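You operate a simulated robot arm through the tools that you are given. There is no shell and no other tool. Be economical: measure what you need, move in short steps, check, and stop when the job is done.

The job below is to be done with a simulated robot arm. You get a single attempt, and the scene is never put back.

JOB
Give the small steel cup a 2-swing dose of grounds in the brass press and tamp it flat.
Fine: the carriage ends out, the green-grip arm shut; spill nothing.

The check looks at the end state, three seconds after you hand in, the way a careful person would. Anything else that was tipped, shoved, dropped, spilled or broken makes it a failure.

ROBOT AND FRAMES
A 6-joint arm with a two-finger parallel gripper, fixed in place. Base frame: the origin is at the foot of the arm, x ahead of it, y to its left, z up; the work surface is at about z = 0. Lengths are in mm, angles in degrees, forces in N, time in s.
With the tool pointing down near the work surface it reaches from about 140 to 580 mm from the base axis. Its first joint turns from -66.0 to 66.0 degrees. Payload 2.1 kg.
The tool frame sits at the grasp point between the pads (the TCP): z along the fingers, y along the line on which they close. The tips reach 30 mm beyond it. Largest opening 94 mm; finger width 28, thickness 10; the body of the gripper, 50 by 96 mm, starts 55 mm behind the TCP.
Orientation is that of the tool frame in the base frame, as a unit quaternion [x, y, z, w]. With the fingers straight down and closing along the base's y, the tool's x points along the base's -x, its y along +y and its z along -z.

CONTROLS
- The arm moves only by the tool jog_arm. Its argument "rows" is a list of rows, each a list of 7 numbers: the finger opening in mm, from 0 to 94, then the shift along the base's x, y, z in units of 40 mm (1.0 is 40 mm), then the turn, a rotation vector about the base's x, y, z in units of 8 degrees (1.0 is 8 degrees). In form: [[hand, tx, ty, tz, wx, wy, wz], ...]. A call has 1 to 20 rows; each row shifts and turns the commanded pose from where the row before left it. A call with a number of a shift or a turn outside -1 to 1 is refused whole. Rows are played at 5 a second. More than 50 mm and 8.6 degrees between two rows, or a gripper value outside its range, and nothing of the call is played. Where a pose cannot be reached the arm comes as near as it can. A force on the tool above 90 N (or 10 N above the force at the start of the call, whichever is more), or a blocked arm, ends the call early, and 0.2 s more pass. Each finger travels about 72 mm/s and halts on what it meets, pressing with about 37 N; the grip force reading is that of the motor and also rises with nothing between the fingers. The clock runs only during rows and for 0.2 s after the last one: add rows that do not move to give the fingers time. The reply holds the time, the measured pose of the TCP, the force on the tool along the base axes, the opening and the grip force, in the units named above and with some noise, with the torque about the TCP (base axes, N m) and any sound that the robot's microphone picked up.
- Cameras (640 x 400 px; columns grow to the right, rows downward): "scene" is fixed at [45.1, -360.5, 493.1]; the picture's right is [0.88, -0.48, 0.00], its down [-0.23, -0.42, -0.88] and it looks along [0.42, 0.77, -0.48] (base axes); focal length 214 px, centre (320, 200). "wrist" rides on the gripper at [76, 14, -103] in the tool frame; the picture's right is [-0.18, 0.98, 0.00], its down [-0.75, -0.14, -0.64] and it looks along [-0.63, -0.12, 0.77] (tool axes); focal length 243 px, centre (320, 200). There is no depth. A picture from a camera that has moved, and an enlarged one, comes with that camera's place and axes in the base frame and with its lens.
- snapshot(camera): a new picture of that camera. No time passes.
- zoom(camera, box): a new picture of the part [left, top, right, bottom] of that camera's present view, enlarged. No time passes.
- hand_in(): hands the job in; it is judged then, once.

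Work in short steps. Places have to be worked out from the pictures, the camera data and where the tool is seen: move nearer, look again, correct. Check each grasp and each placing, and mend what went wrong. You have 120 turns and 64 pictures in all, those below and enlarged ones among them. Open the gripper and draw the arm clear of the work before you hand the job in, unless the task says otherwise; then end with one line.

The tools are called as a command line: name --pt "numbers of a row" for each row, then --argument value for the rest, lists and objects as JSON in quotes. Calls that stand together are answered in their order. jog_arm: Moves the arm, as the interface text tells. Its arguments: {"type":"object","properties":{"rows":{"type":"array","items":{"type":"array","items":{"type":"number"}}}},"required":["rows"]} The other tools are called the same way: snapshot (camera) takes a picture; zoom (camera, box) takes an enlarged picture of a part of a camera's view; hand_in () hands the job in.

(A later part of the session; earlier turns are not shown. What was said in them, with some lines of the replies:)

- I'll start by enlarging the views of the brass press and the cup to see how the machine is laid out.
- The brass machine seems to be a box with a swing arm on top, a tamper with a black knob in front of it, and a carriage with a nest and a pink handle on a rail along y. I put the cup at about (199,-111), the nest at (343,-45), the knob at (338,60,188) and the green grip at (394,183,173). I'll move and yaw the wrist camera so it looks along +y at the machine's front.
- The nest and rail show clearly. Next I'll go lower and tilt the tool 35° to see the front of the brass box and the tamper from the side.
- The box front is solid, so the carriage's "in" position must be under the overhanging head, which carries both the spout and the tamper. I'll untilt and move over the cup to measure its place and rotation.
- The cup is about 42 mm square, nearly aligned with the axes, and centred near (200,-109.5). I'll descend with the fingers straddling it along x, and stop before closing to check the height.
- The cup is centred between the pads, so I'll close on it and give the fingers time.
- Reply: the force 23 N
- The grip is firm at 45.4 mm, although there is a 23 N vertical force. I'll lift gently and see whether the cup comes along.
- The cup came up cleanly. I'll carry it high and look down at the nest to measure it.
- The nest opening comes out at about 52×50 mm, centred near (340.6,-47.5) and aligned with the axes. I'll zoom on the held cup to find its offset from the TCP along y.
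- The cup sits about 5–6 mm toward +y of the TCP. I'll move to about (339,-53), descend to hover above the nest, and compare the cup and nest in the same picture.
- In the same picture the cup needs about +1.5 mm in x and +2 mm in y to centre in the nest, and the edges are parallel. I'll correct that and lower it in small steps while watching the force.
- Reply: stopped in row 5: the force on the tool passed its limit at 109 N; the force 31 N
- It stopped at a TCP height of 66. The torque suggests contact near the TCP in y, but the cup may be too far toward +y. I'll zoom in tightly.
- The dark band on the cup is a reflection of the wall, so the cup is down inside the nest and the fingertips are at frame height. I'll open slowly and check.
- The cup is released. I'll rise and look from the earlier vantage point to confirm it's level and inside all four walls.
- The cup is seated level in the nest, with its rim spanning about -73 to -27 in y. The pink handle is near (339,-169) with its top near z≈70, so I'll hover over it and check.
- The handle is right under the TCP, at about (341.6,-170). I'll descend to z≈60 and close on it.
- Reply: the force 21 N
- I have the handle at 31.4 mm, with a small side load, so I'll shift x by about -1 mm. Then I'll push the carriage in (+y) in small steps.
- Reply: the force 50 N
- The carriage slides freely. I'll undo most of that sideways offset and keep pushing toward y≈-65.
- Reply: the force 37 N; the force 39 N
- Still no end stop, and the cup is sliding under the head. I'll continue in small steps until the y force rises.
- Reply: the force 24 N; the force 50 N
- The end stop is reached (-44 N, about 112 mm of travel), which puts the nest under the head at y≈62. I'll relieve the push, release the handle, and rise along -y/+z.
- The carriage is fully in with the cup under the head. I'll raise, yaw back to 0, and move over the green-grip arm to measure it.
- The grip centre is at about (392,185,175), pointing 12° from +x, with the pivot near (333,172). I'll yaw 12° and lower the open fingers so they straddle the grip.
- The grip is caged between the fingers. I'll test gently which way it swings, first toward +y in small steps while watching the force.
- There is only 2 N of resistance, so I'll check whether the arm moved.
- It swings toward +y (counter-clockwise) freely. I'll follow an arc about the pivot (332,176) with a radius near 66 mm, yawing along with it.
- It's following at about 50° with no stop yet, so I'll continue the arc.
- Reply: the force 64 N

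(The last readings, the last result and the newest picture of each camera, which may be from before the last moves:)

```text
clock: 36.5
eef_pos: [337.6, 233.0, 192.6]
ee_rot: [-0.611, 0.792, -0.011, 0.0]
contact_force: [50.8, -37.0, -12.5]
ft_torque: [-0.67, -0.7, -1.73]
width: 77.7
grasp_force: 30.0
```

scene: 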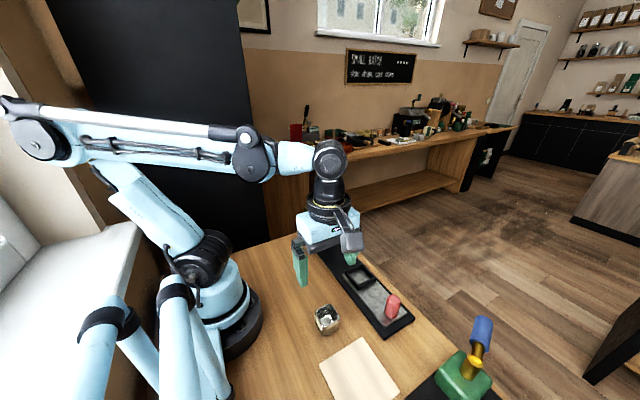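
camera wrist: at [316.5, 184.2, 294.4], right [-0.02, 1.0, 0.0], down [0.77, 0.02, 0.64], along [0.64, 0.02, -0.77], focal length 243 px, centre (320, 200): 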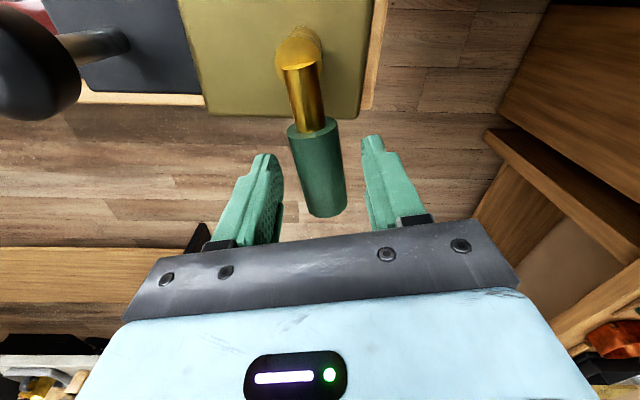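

The arm hit its end stop and forced the fingers open, so I'll back off along the arc now.

jog_arm --pt "50 0.23 -0.015 0 0 0 -1" --pt "50 0.225 -0.05 0 0 0 -1" --pt "50 0 0 0 0 0 0"

zoom --camera "wrist" --box '[180, 10, 440, 250]'

zoom --camera "scene" --box '[290, 150, 390, 290]'

```text
clock: 37.3
eef_pos: [350.1, 239.2, 191.7]
ee_rot: [-0.5, 0.866, 0.001, 0.001]
contact_force: [23.9, -1.6, 4.8]
ft_torque: [-0.17, -0.61, 0.64]
width: 62.5
grasp_force: 10.8
```

```text
1.67 times, centred on (310, 130) of wrist
camera zoom: at [300.1, 180.1, 294.4], right [-0.76, 0.65, 0.0], down [0.5, 0.58, 0.65], along [0.42, 0.49, -0.76], focal length 404 px, centre (337, 317)
```

zoom: 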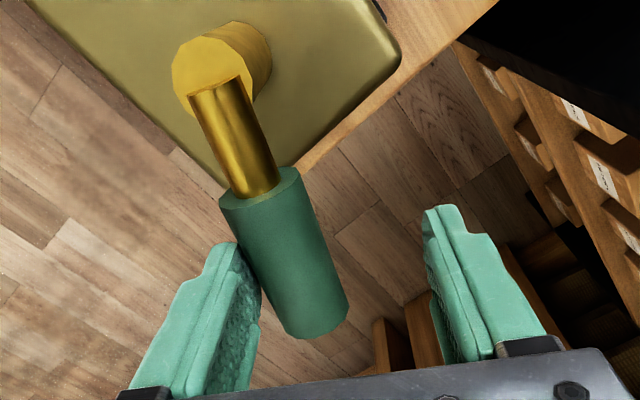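

```text
2.86 times, centred on (340, 220) of scene
camera zoom: at [45.1, -360.5, 493.1], right [0.88, -0.48, 0.0], down [-0.23, -0.42, -0.88], along [0.42, 0.77, -0.48], focal length 613 px, centre (263, 143)
```

zoom: 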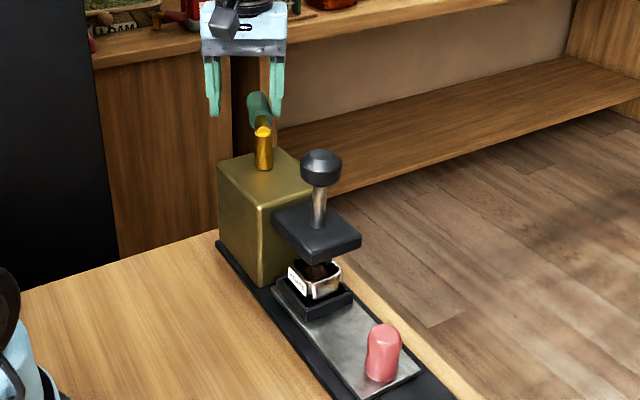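

Grounds are visible in the cup, so the first swing dosed at the far stop at about 65°. I'll sweep the arm back along the arc toward shut.

jog_arm --pt "44 0.215 -0.078 0 0 0 -1" --pt "44 0.205 -0.108 0 0 0 -1" --pt "44 0.185 -0.135 0 0 0 -1" --pt "44 0.165 -0.16 0 0 0 -1" --pt "44 0.14 -0.18 0 0 0 -1" --pt "44 0.115 -0.2 0 0 0 -1" --pt "44 0 0 0 0 0 0"

zoom --camera "wrist" --box '[180, 10, 440, 250]'

```text
clock: 38.9
eef_pos: [391.8, 203.7, 191.7]
ee_rot: [-0.103, 0.995, 0.003, 0.0]
contact_force: [0.3, 0.9, -0.7]
ft_torque: [0.04, 0.05, 0.0]
width: 44.5
grasp_force: 0.8
```

```text
1.67 times, centred on (310, 130) of wrist
camera zoom: at [314.1, 201.8, 294.5], right [-0.02, 1.0, 0.0], down [0.77, 0.01, 0.64], along [0.64, 0.02, -0.77], focal length 404 px, centre (337, 317)
```

zoom: 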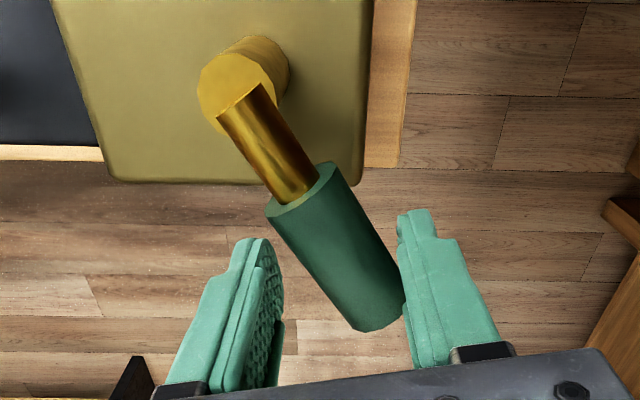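

The arm is at about 33°. I'll continue toward shut at 10°, with finer steps at the end.

jog_arm --pt "44 0.09 -0.21 0 0 0 -1" --pt "44 0.055 -0.22 0 0 0 -1" --pt "44 0.015 -0.12 0 0 0 -0.5" --pt "44 0 -0.06 0 0 0 0" --pt "44 0 0 0 0 0 0"

zoom --camera "wrist" --box '[180, 10, 440, 250]'

```text
clock: 40.1
eef_pos: [397.9, 179.7, 193.0]
ee_rot: [0.07, 0.998, 0.003, 0.0]
contact_force: [0.2, 9.7, 4.1]
ft_torque: [0.32, -0.06, 0.17]
width: 49.9
grasp_force: 5.1
```

```text
1.67 times, centred on (310, 130) of wrist
camera zoom: at [324.3, 204.3, 295.1], right [0.32, 0.95, 0.01], down [0.73, -0.25, 0.64], along [0.61, -0.2, -0.77], focal length 404 px, centre (337, 317)
```

zoom: 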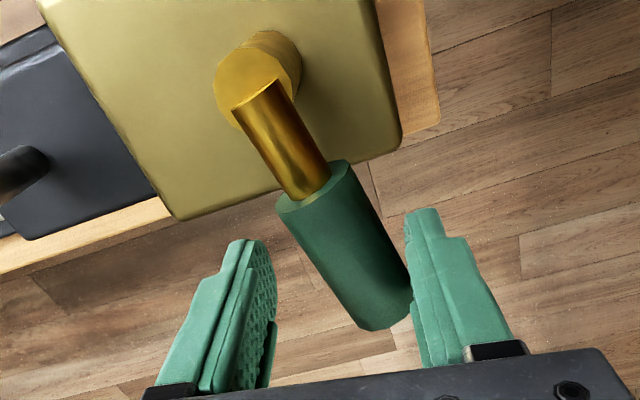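

The arm is on its shut stop (9.7 N). For the second swing I'll go out along the arc and finish gently at the far stop.

jog_arm --pt "44 -0.02 0.2 0 0 0 1" --pt "44 -0.055 0.22 0 0 0 1" --pt "44 -0.09 0.21 0 0 0 1" --pt "44 -0.115 0.2 0 0 0 0.8" --pt "44 -0.14 0.18 0 0 0 0.8" --pt "44 -0.165 0.16 0 0 0 0.9" --pt "44 -0.185 0.135 0 0 0 1" --pt "44 -0.205 0.108 0 0 0 1" --pt "44 0 0 0 0 0 0"

```text
clock: 42.1
eef_pos: [359.4, 236.7, 191.9]
ee_rot: [-0.44, 0.898, 0.001, 0.0]
contact_force: [9.8, -8.0, -0.6]
ft_torque: [-0.22, -0.17, 0.11]
width: 50.8
grasp_force: 6.2
```

The far stop is reached (about 12 N, fingers pushed to 51 mm). I'll push slightly further to be sure, then look at the cup.

jog_arm --pt "44 -0.11 0.04 0 0 0 0.5" --pt "44 0 0 0 0 0 0"

zoom --camera "scene" --box '[300, 170, 380, 270]'

```text
clock: 42.7
eef_pos: [354.8, 236.8, 191.2]
ee_rot: [-0.47, 0.883, -0.001, 0.001]
contact_force: [16.4, -13.7, -2.2]
ft_torque: [-0.12, -0.35, 0.23]
width: 55.7
grasp_force: 10.0
```

```text
4.00 times, centred on (340, 220) of scene
camera zoom: at [45.1, -360.5, 493.1], right [0.88, -0.48, 0.0], down [-0.23, -0.42, -0.88], along [0.42, 0.77, -0.48], focal length 858 px, centre (240, 120)
```

zoom: 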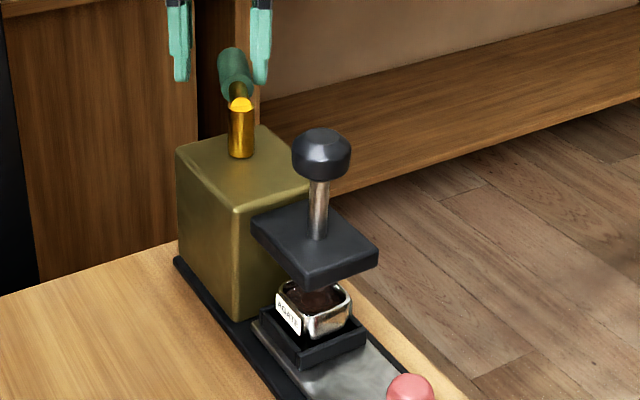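

The cup is fuller, so the second dose went in. I'll return the arm to shut.

jog_arm --pt "44 0.11 -0.04 0 0 0 -0.5" --pt "44 0.205 -0.108 0 0 0 -1" --pt "44 0.185 -0.135 0 0 0 -1" --pt "44 0.165 -0.16 0 0 0 -0.9" --pt "44 0.14 -0.18 0 0 0 -0.8" --pt "44 0.115 -0.2 0 0 0 -0.8" --pt "44 0.09 -0.21 0 0 0 -1" --pt "44 0.055 -0.22 0 0 0 -1" --pt "44 0.02 -0.2 0 0 0 -1" --pt "44 0 -0.03 0 0 0 0" --pt "44 0 0 0 0 0 0"

zoom --camera "wrist" --box '[180, 10, 440, 250]'

```text
clock: 45.1
eef_pos: [397.7, 178.4, 191.8]
ee_rot: [0.07, 0.998, 0.002, 0.001]
contact_force: [-3.1, 12.2, -0.3]
ft_torque: [0.29, 0.07, 0.31]
width: 50.7
grasp_force: 6.0
```

```text
1.67 times, centred on (310, 130) of wrist
camera zoom: at [324.2, 203.6, 295.2], right [0.32, 0.95, 0.01], down [0.73, -0.25, 0.64], along [0.61, -0.2, -0.77], focal length 404 px, centre (337, 317)
```

zoom: 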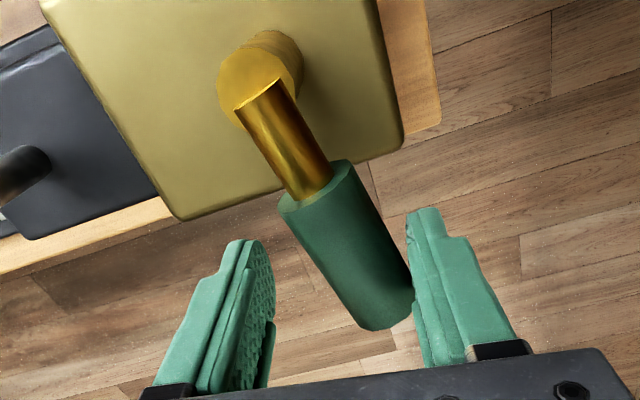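

The arm is back on the shut stop. I'll widen the fingers, centre off the grip, rise clear, and move over the tamper knob to measure it.

jog_arm --pt "66 0 0.1 0 0 0 0" --pt "66 0 0 0 0 0 0" --pt "66 0 0 0.6 0 0 0" --pt "66 0 0 0.9 0 0 0" --pt "66 0 0 0.9 0 0 0" --pt "66 -0.4 -0.7 0 0 0 1" --pt "66 -0.4 -0.8 0 0 0 0" --pt "66 -0.4 -0.8 0 0 0 0" --pt "66 -0.3 -0.75 0 0 0 0" --pt "66 0 0 0 0 0 0"

snapshot --camera "wrist"

zoom --camera "scene" --box '[295, 150, 395, 270]'

```text
clock: 47.3
eef_pos: [336.4, 60.0, 288.8]
ee_rot: [0.0, 1.0, 0.002, 0.001]
contact_force: [-0.3, -0.5, 0.2]
ft_torque: [0.0, -0.03, -0.01]
width: 66.0
grasp_force: 0.0
```

```text
17 pictures are left
camera wrist: at [260.6, 74.7, 391.8], right [0.18, 0.98, 0.0], down [0.75, -0.14, 0.64], along [0.63, -0.12, -0.77], focal length 243 px, centre (320, 200)
```

wrist: 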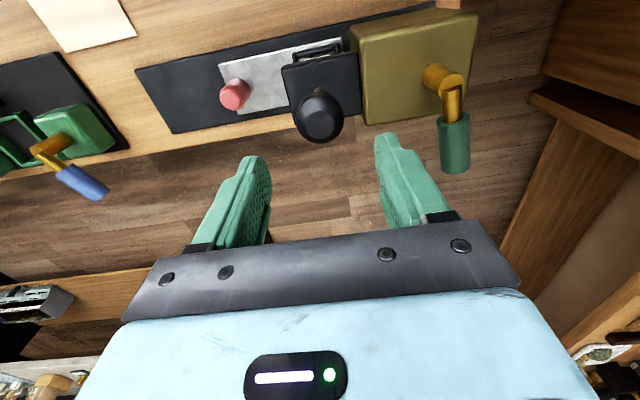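

```text
3.33 times, centred on (345, 210) of scene
camera zoom: at [45.1, -360.5, 493.1], right [0.88, -0.48, 0.0], down [-0.23, -0.42, -0.88], along [0.42, 0.77, -0.48], focal length 715 px, centre (237, 167)
```

zoom: 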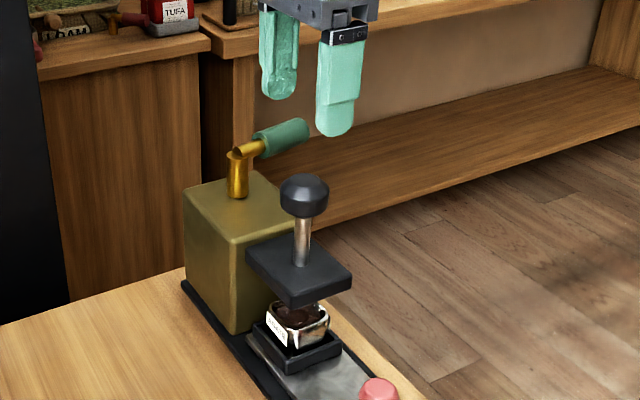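

The knob centre is at about (336,58,190), roughly 41 mm across, with its top near z≈205. I'll close the fingers and press straight down on it in small steps.

jog_arm --pt "30 0 -0.05 0 0 0 0" --pt "0 0 0 -0.4 0 0 0" --pt "0 0 0 -0.6 0 0 0" --pt "0 0 0 -0.1 0 0 0" --pt "0 0 0 -0.1 0 0 0" --pt "0 0 0 -0.1 0 0 0" --pt "0 0 0 0 0 0 0"

```text
clock: 48.9
eef_pos: [336.9, 58.1, 235.5]
ee_rot: [0.0, 1.0, 0.002, 0.0]
contact_force: [0.8, 0.2, 1.3]
ft_torque: [0.01, -0.01, -0.04]
width: 0.0
grasp_force: 32.8
```

jog_arm --pt "0 0 0 -0.1 0 0 0" --pt "0 0 0 -0.1 0 0 0" --pt "0 0 0 -0.1 0 0 0" --pt "0 0 0 -0.1 0 0 0" --pt "0 0 0 0 0 0 0"

zoom --camera "scene" --box '[295, 150, 395, 270]'

```text
clock: 50.1
eef_pos: [337.8, 58.2, 219.8]
ee_rot: [0.001, 1.0, 0.002, 0.001]
contact_force: [-0.6, 0.4, 1.1]
ft_torque: [0.02, 0.04, -0.02]
width: 0.0
grasp_force: 32.6
```

```text
3.33 times, centred on (345, 210) of scene
camera zoom: at [45.1, -360.5, 493.1], right [0.88, -0.48, 0.0], down [-0.23, -0.42, -0.88], along [0.42, 0.77, -0.48], focal length 715 px, centre (237, 167)
```

zoom: 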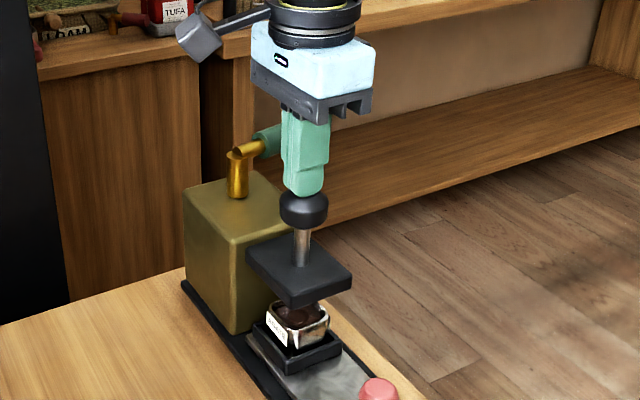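

The knob is moving down with little resistance, so I'll continue until the force rises.

jog_arm --pt "0 0 0 -0.1 0 0 0" --pt "0 0 0 -0.1 0 0 0" --pt "0 0 0 -0.1 0 0 0" --pt "0 0 0 -0.1 0 0 0" --pt "0 0 0 -0.1 0 0 0" --pt "0 0 0 0 0 0 0"

```text
clock: 51.5
eef_pos: [337.3, 59.5, 199.5]
ee_rot: [0.0, 1.0, 0.002, 0.0]
contact_force: [0.0, -0.2, 0.5]
ft_torque: [0.0, -0.01, 0.03]
width: 0.2
grasp_force: 32.8
```

jog_arm --pt "0 0 0 -0.1 0 0 0" --pt "0 0 0 -0.1 0 0 0" --pt "0 0 0 -0.1 0 0 0" --pt "0 0 0 -0.1 0 0 0" --pt "0 0 0 0 0 0 0"

zoom --camera "scene" --box '[295, 150, 395, 270]'

```text
clock: 52.7
eef_pos: [338.1, 58.1, 183.3]
ee_rot: [0.001, 1.0, 0.002, 0.001]
contact_force: [0.3, -1.0, 1.1]
ft_torque: [0.01, 0.03, 0.02]
width: 0.2
grasp_force: 33.3
```

```text
3.33 times, centred on (345, 210) of scene
camera zoom: at [45.1, -360.5, 493.1], right [0.88, -0.48, 0.0], down [-0.23, -0.42, -0.88], along [0.42, 0.77, -0.48], focal length 715 px, centre (237, 167)
```

zoom: 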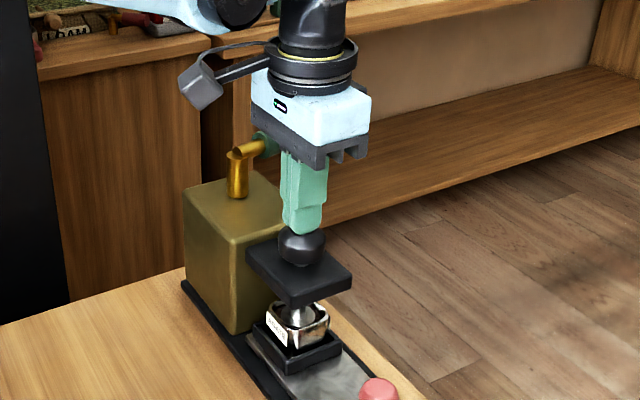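

The tamp foot is entering the cup. I'll continue in finer steps to build pressing force on the grounds.

jog_arm --pt "0 0 0 -0.06 0 0 0" --pt "0 0 0 -0.06 0 0 0" --pt "0 0 0 -0.06 0 0 0" --pt "0 0 0 0 0 0 0"

```text
clock: 53.7
eef_pos: [337.6, 58.0, 178.8]
ee_rot: [0.0, 1.0, 0.003, 0.001]
contact_force: [5.1, 8.4, 54.6]
ft_torque: [0.24, -0.02, -0.18]
width: 0.0
grasp_force: 32.7
```

The force is 55 N, so the tamper is bearing on the grounds. I'll press a touch more, hold, then lift and see whether it springs back.

jog_arm --pt "0 0 0 -0.03 0 0 0" --pt "0 0 0 0 0 0 0" --pt "0 0 0 0 0 0 0" --pt "0 0 0 0 0 0 0"

jog_arm --pt "0 0 0 0.1 0 0 0" --pt "0 0 0 0.2 0 0 0" --pt "0 0 0 0.3 0 0 0" --pt "0 0 0 0.8 0 0 0" --pt "0 0 0 0.8 0 0 0" --pt "0 0 0 0.4 0 0 0" --pt "0 0 0 0 0 0 0"

zoom --camera "scene" --box '[295, 150, 395, 270]'

```text
clock: 54.7
eef_pos: [338.0, 58.7, 178.1]
ee_rot: [0.0, 1.0, 0.003, 0.001]
contact_force: [5.9, 12.1, 64.9]
ft_torque: [0.38, -0.06, -0.02]
width: 0.0
grasp_force: 33.3
```

```text
clock: 56.3
eef_pos: [337.1, 57.4, 278.1]
ee_rot: [-0.001, 1.0, 0.001, 0.0]
contact_force: [-0.1, -0.4, 0.6]
ft_torque: [0.02, 0.02, -0.04]
width: 0.0
grasp_force: 33.2
```

```text
3.33 times, centred on (345, 210) of scene
camera zoom: at [45.1, -360.5, 493.1], right [0.88, -0.48, 0.0], down [-0.23, -0.42, -0.88], along [0.42, 0.77, -0.48], focal length 715 px, centre (237, 167)
```

zoom: 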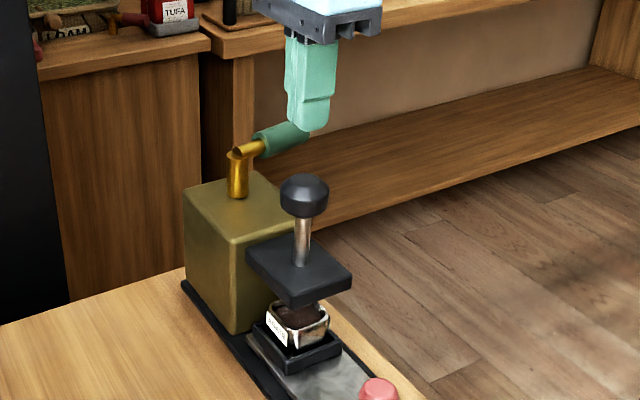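

The tamper sprang back up by itself. Now I'll yaw back to 90° and go to the pink handle at about (340,-57).

jog_arm --pt "80 0 -0.24 0.1 0 0 0.9375" --pt "80 0 -0.24 0 0 0 0.9375" --pt "80 0 -0.24 0 0 0 0.9375" --pt "80 0 -0.24 0 0 0 0.9375" --pt "80 0 -0.24 0 0 0 0.9375" --pt "80 0 -0.24 0 0 0 0.9375" --pt "80 0.07 -0.24 0 0 0 0.9375" --pt "80 0 -0.24 0 0 0 0.9375" --pt "80 0 -0.24 0 0 0 0.9375" --pt "80 0 -0.24 -0.5 0 0 0.9375" --pt "80 0 -0.24 -0.8 0 0 0.9375" --pt "80 0 -0.22 -0.8 0 0 0.9375" --pt "80 0 0 -0.8 0 0 0" --pt "80 0 0 0 0 0 0"

snapshot --camera "wrist"

```text
clock: 59.3
eef_pos: [339.3, -55.0, 168.6]
ee_rot: [-0.707, 0.707, 0.002, 0.0]
contact_force: [-0.7, -0.9, 0.0]
ft_torque: [0.01, -0.01, -0.01]
width: 79.9
grasp_force: 0.0
```

```text
12 pictures are left
camera wrist: at [326.0, -131.1, 271.5], right [-0.98, 0.18, 0.0], down [0.14, 0.75, 0.64], along [0.12, 0.63, -0.77], focal length 243 px, centre (320, 200)
```

wrist: 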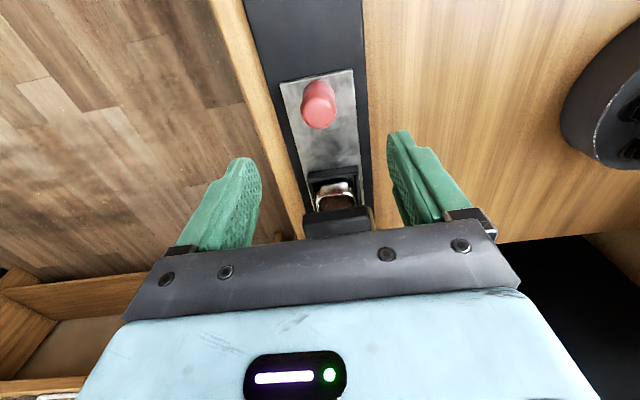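

The handle is at about (340,-60). I'll descend and grip it.

jog_arm --pt "80 0.01 -0.08 -0.8 0 0 0" --pt "80 0 0 -0.9 0 0 0" --pt "80 0 0 -0.8 0 0 0" --pt "80 0 0 -0.2 0 0 0" --pt "60 0 0 0 0 0 0" --pt "36 0 0 0 0 0 0" --pt "20 0 0 0 0 0 0" --pt "20 0 0 0 0 0 0"

```text
clock: 61.1
eef_pos: [340.4, -59.6, 59.5]
ee_rot: [-0.707, 0.707, 0.003, -0.001]
contact_force: [-25.5, -0.4, -7.2]
ft_torque: [0.03, -1.04, 0.42]
width: 31.9
grasp_force: 44.8
```

Gripped. I'll pull the carriage out smoothly toward -y, first most of the way.

jog_arm --pt "20 -0.015 -0.03 0 0 0 0" --pt "20 0 -0.08 0 0 0 0" --pt "20 0 -0.14 0 0 0 0" --pt "20 0 -0.2 0 0 0 0" --pt "20 0 -0.22 0 0 0 0" --pt "20 0 -0.22 0 0 0 0" --pt "20 0 -0.22 0 0 0 0" --pt "20 0 -0.22 0 0 0 0" --pt "20 0 -0.22 0 0 0 0" --pt "20 0 -0.22 0 0 0 0" --pt "20 0 -0.22 0 0 0 0" --pt "20 0 -0.22 0 0 0 0" --pt "20 0 -0.2 0 0 0 0" --pt "20 0 -0.12 0 0 0 0" --pt "20 0 -0.06 0 0 0 0" --pt "20 0 0 0 0 0 0"

```text
clock: 64.5
eef_pos: [339.3, -163.2, 60.0]
ee_rot: [0.708, -0.707, -0.002, 0.001]
contact_force: [2.8, 1.2, -17.8]
ft_torque: [-0.02, -0.68, 0.05]
width: 31.9
grasp_force: 44.8
```

It has come 104 mm without resistance. I'll finish with small steps until the outer stop is felt.

jog_arm --pt "20 0 -0.06 0 0 0 0" --pt "20 0 -0.06 0 0 0 0" --pt "20 0 -0.06 0 0 0 0" --pt "20 0 -0.05 0 0 0 0" --pt "20 0 0 0 0 0 0"

```text
clock: 65.7
eef_pos: [341.7, -169.8, 60.4]
ee_rot: [0.708, -0.706, -0.003, -0.001]
contact_force: [0.8, 31.5, 0.6]
ft_torque: [-1.31, -0.42, -0.06]
width: 31.6
grasp_force: 44.9
```

The outer stop is reached (31 N). I'll relieve it, release, rise straight up, and then check everything.

jog_arm --pt "20 0 0.035 0 0 0 0" --pt "45 0 0 0 0 0 0" --pt "75 0 0 0 0 0 0" --pt "75 0 0 0.3 0 0 0" --pt "75 0 0 0.8 0 0 0" --pt "75 0 0 1 0 0 0" --pt "75 0 0.3 1 0 0 0" --pt "75 0 0.9 1 0 0 0" --pt "75 0 0.9 0.8 0 0 0" --pt "75 0 0.9 0 0 0 0" --pt "75 0 0.5 0 0 0 0" --pt "75 0 0 0 0 0 0"

snapshot --camera "wrist"

zoom --camera "scene" --box '[290, 160, 440, 340]'

```text
refused: row 8 steps farther than a row can; nothing moved
```

```text
11 pictures are left
camera wrist: at [326.7, -246.2, 162.1], right [-0.98, 0.18, 0.01], down [0.14, 0.75, 0.65], along [0.11, 0.64, -0.76], focal length 243 px, centre (320, 200)
```

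wrist: 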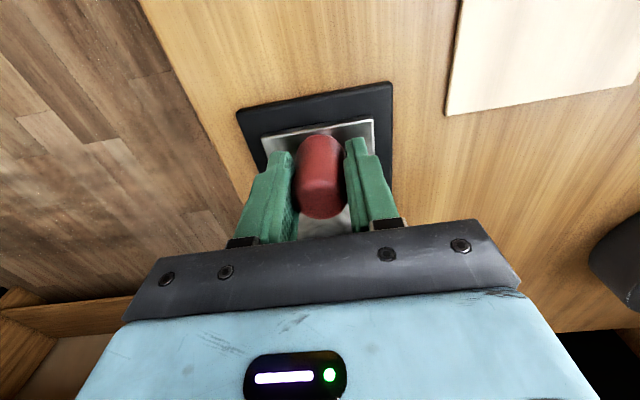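

```text
2.22 times, centred on (365, 250) of scene
camera zoom: at [45.1, -360.5, 493.1], right [0.88, -0.48, 0.0], down [-0.23, -0.42, -0.88], along [0.42, 0.77, -0.48], focal length 477 px, centre (220, 89)
```

zoom: 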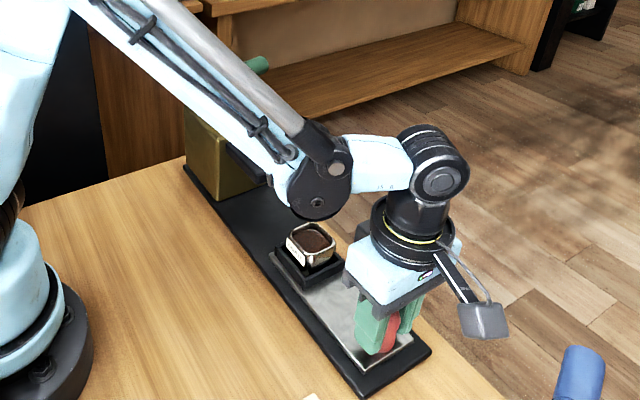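

That call was refused because one row stepped too far. I'll repeat it with smaller rows.

jog_arm --pt "20 0 0.035 0 0 0 0" --pt "45 0 0 0 0 0 0" --pt "75 0 0 0 0 0 0" --pt "75 0 0 0.3 0 0 0" --pt "75 0 0 0.8 0 0 0" --pt "75 0 0 1 0 0 0" --pt "75 0 0.2 0.9 0 0 0" --pt "75 0 0.6 0.8 0 0 0" --pt "75 0 0.8 0.8 0 0 0" --pt "75 0 0.9 0 0 0 0" --pt "75 0 0.9 0 0 0 0" --pt "75 0 0.4 0 0 0 0" --pt "75 0 0 0 0 0 0"

zoom --camera "wrist" --box '[240, 0, 400, 160]'

zoom --camera "scene" --box '[290, 160, 440, 340]'

```text
clock: 68.5
eef_pos: [337.8, -17.3, 244.0]
ee_rot: [0.707, -0.707, -0.002, 0.001]
contact_force: [-0.2, -0.1, 0.2]
ft_torque: [0.01, 0.03, -0.02]
width: 75.1
grasp_force: 0.0
```

```text
2.50 times, centred on (320, 80) of wrist
camera zoom: at [325.5, -93.9, 346.4], right [-0.98, 0.18, 0.0], down [0.14, 0.75, 0.64], along [0.12, 0.63, -0.77], focal length 606 px, centre (320, 500)
```

zoom: 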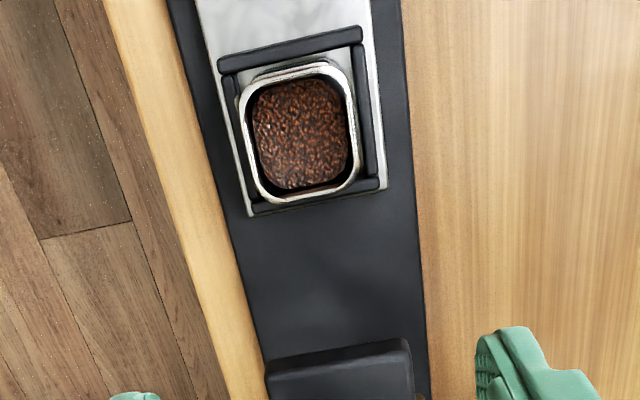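

```text
2.22 times, centred on (365, 250) of scene
camera zoom: at [45.1, -360.5, 493.1], right [0.88, -0.48, 0.0], down [-0.23, -0.42, -0.88], along [0.42, 0.77, -0.48], focal length 477 px, centre (220, 89)
```

zoom: 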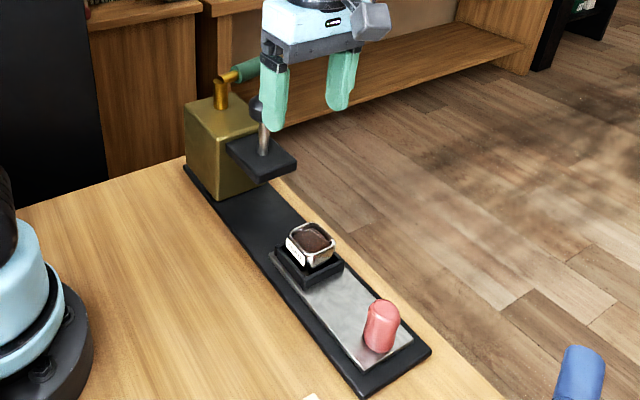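

There are no spills and the carriage is out. I'll look closely at the surface of the grounds, and at the arm, knob and box.

zoom --camera "wrist" --box '[290, 15, 345, 85]'

zoom --camera "scene" --box '[350, 255, 385, 290]'

```text
5.71 times, centred on (318, 50) of wrist
camera zoom: at [325.5, -93.9, 346.4], right [-0.98, 0.18, 0.0], down [0.14, 0.75, 0.64], along [0.12, 0.63, -0.77], focal length 1386 px, centre (334, 1057)
```

zoom: 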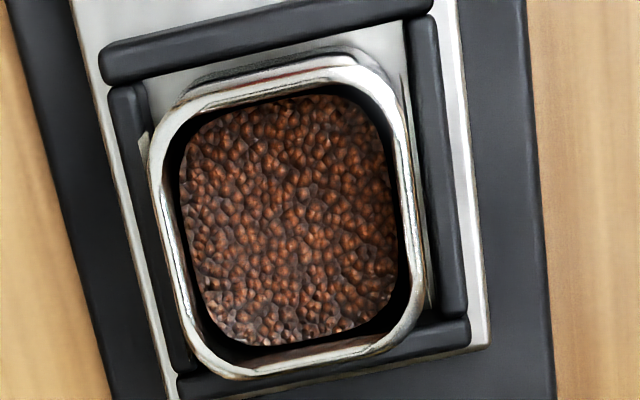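

```text
11.43 times, centred on (368, 272) of scene
camera zoom: at [45.1, -360.5, 493.1], right [0.88, -0.48, 0.0], down [-0.23, -0.42, -0.88], along [0.42, 0.77, -0.48], focal length 2451 px, centre (-223, -629)
```

zoom: 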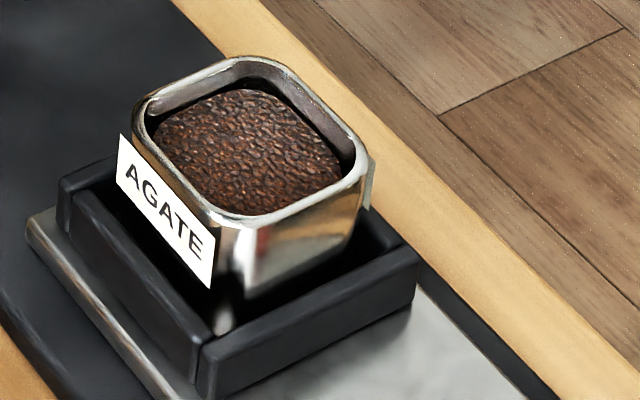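

The grounds form a flat slab, the cup is seated, and nothing is spilled. I'll draw the arm back clear and do a final check on the green arm.

jog_arm --pt "75 0 -0.2 0.8 0 0 0" --pt "75 -0.3 0 0.8 0 0 0" --pt "75 -0.6 0.1 0.8 0 0 0" --pt "75 -0.7 0.2 0.6 0 0 0" --pt "75 -0.7 0.2 0.6 0 0 0" --pt "75 -0.6 0.2 0.4 0 0 0" --pt "75 0 0 0 0 0 0"

zoom --camera "scene" --box '[280, 170, 440, 350]'

```text
clock: 70.1
eef_pos: [225.1, 2.5, 404.0]
ee_rot: [0.708, -0.707, -0.002, 0.0]
contact_force: [0.6, 0.0, -0.2]
ft_torque: [-0.02, 0.0, 0.02]
width: 75.2
grasp_force: 0.1
```

```text
2.22 times, centred on (360, 260) of scene
camera zoom: at [45.1, -360.5, 493.1], right [0.88, -0.48, 0.0], down [-0.23, -0.42, -0.88], along [0.42, 0.77, -0.48], focal length 477 px, centre (231, 67)
```

zoom: 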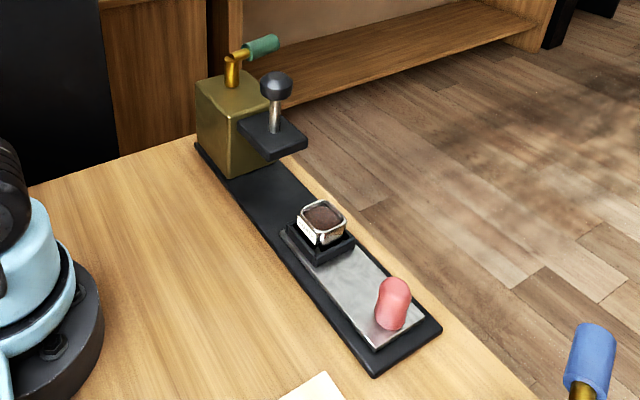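

The green arm, tamper and carriage all match their starting positions, and the dosed cup is in the nest. The gripper is open and clear, so I'm handing in.

hand_in

```text
The job is handed in.
```

I gave the small steel cup 2 swings of grounds in the brass press and tamped it flat; it sits in the nest with the carriage out, the green-grip arm shut, and no spills visible.
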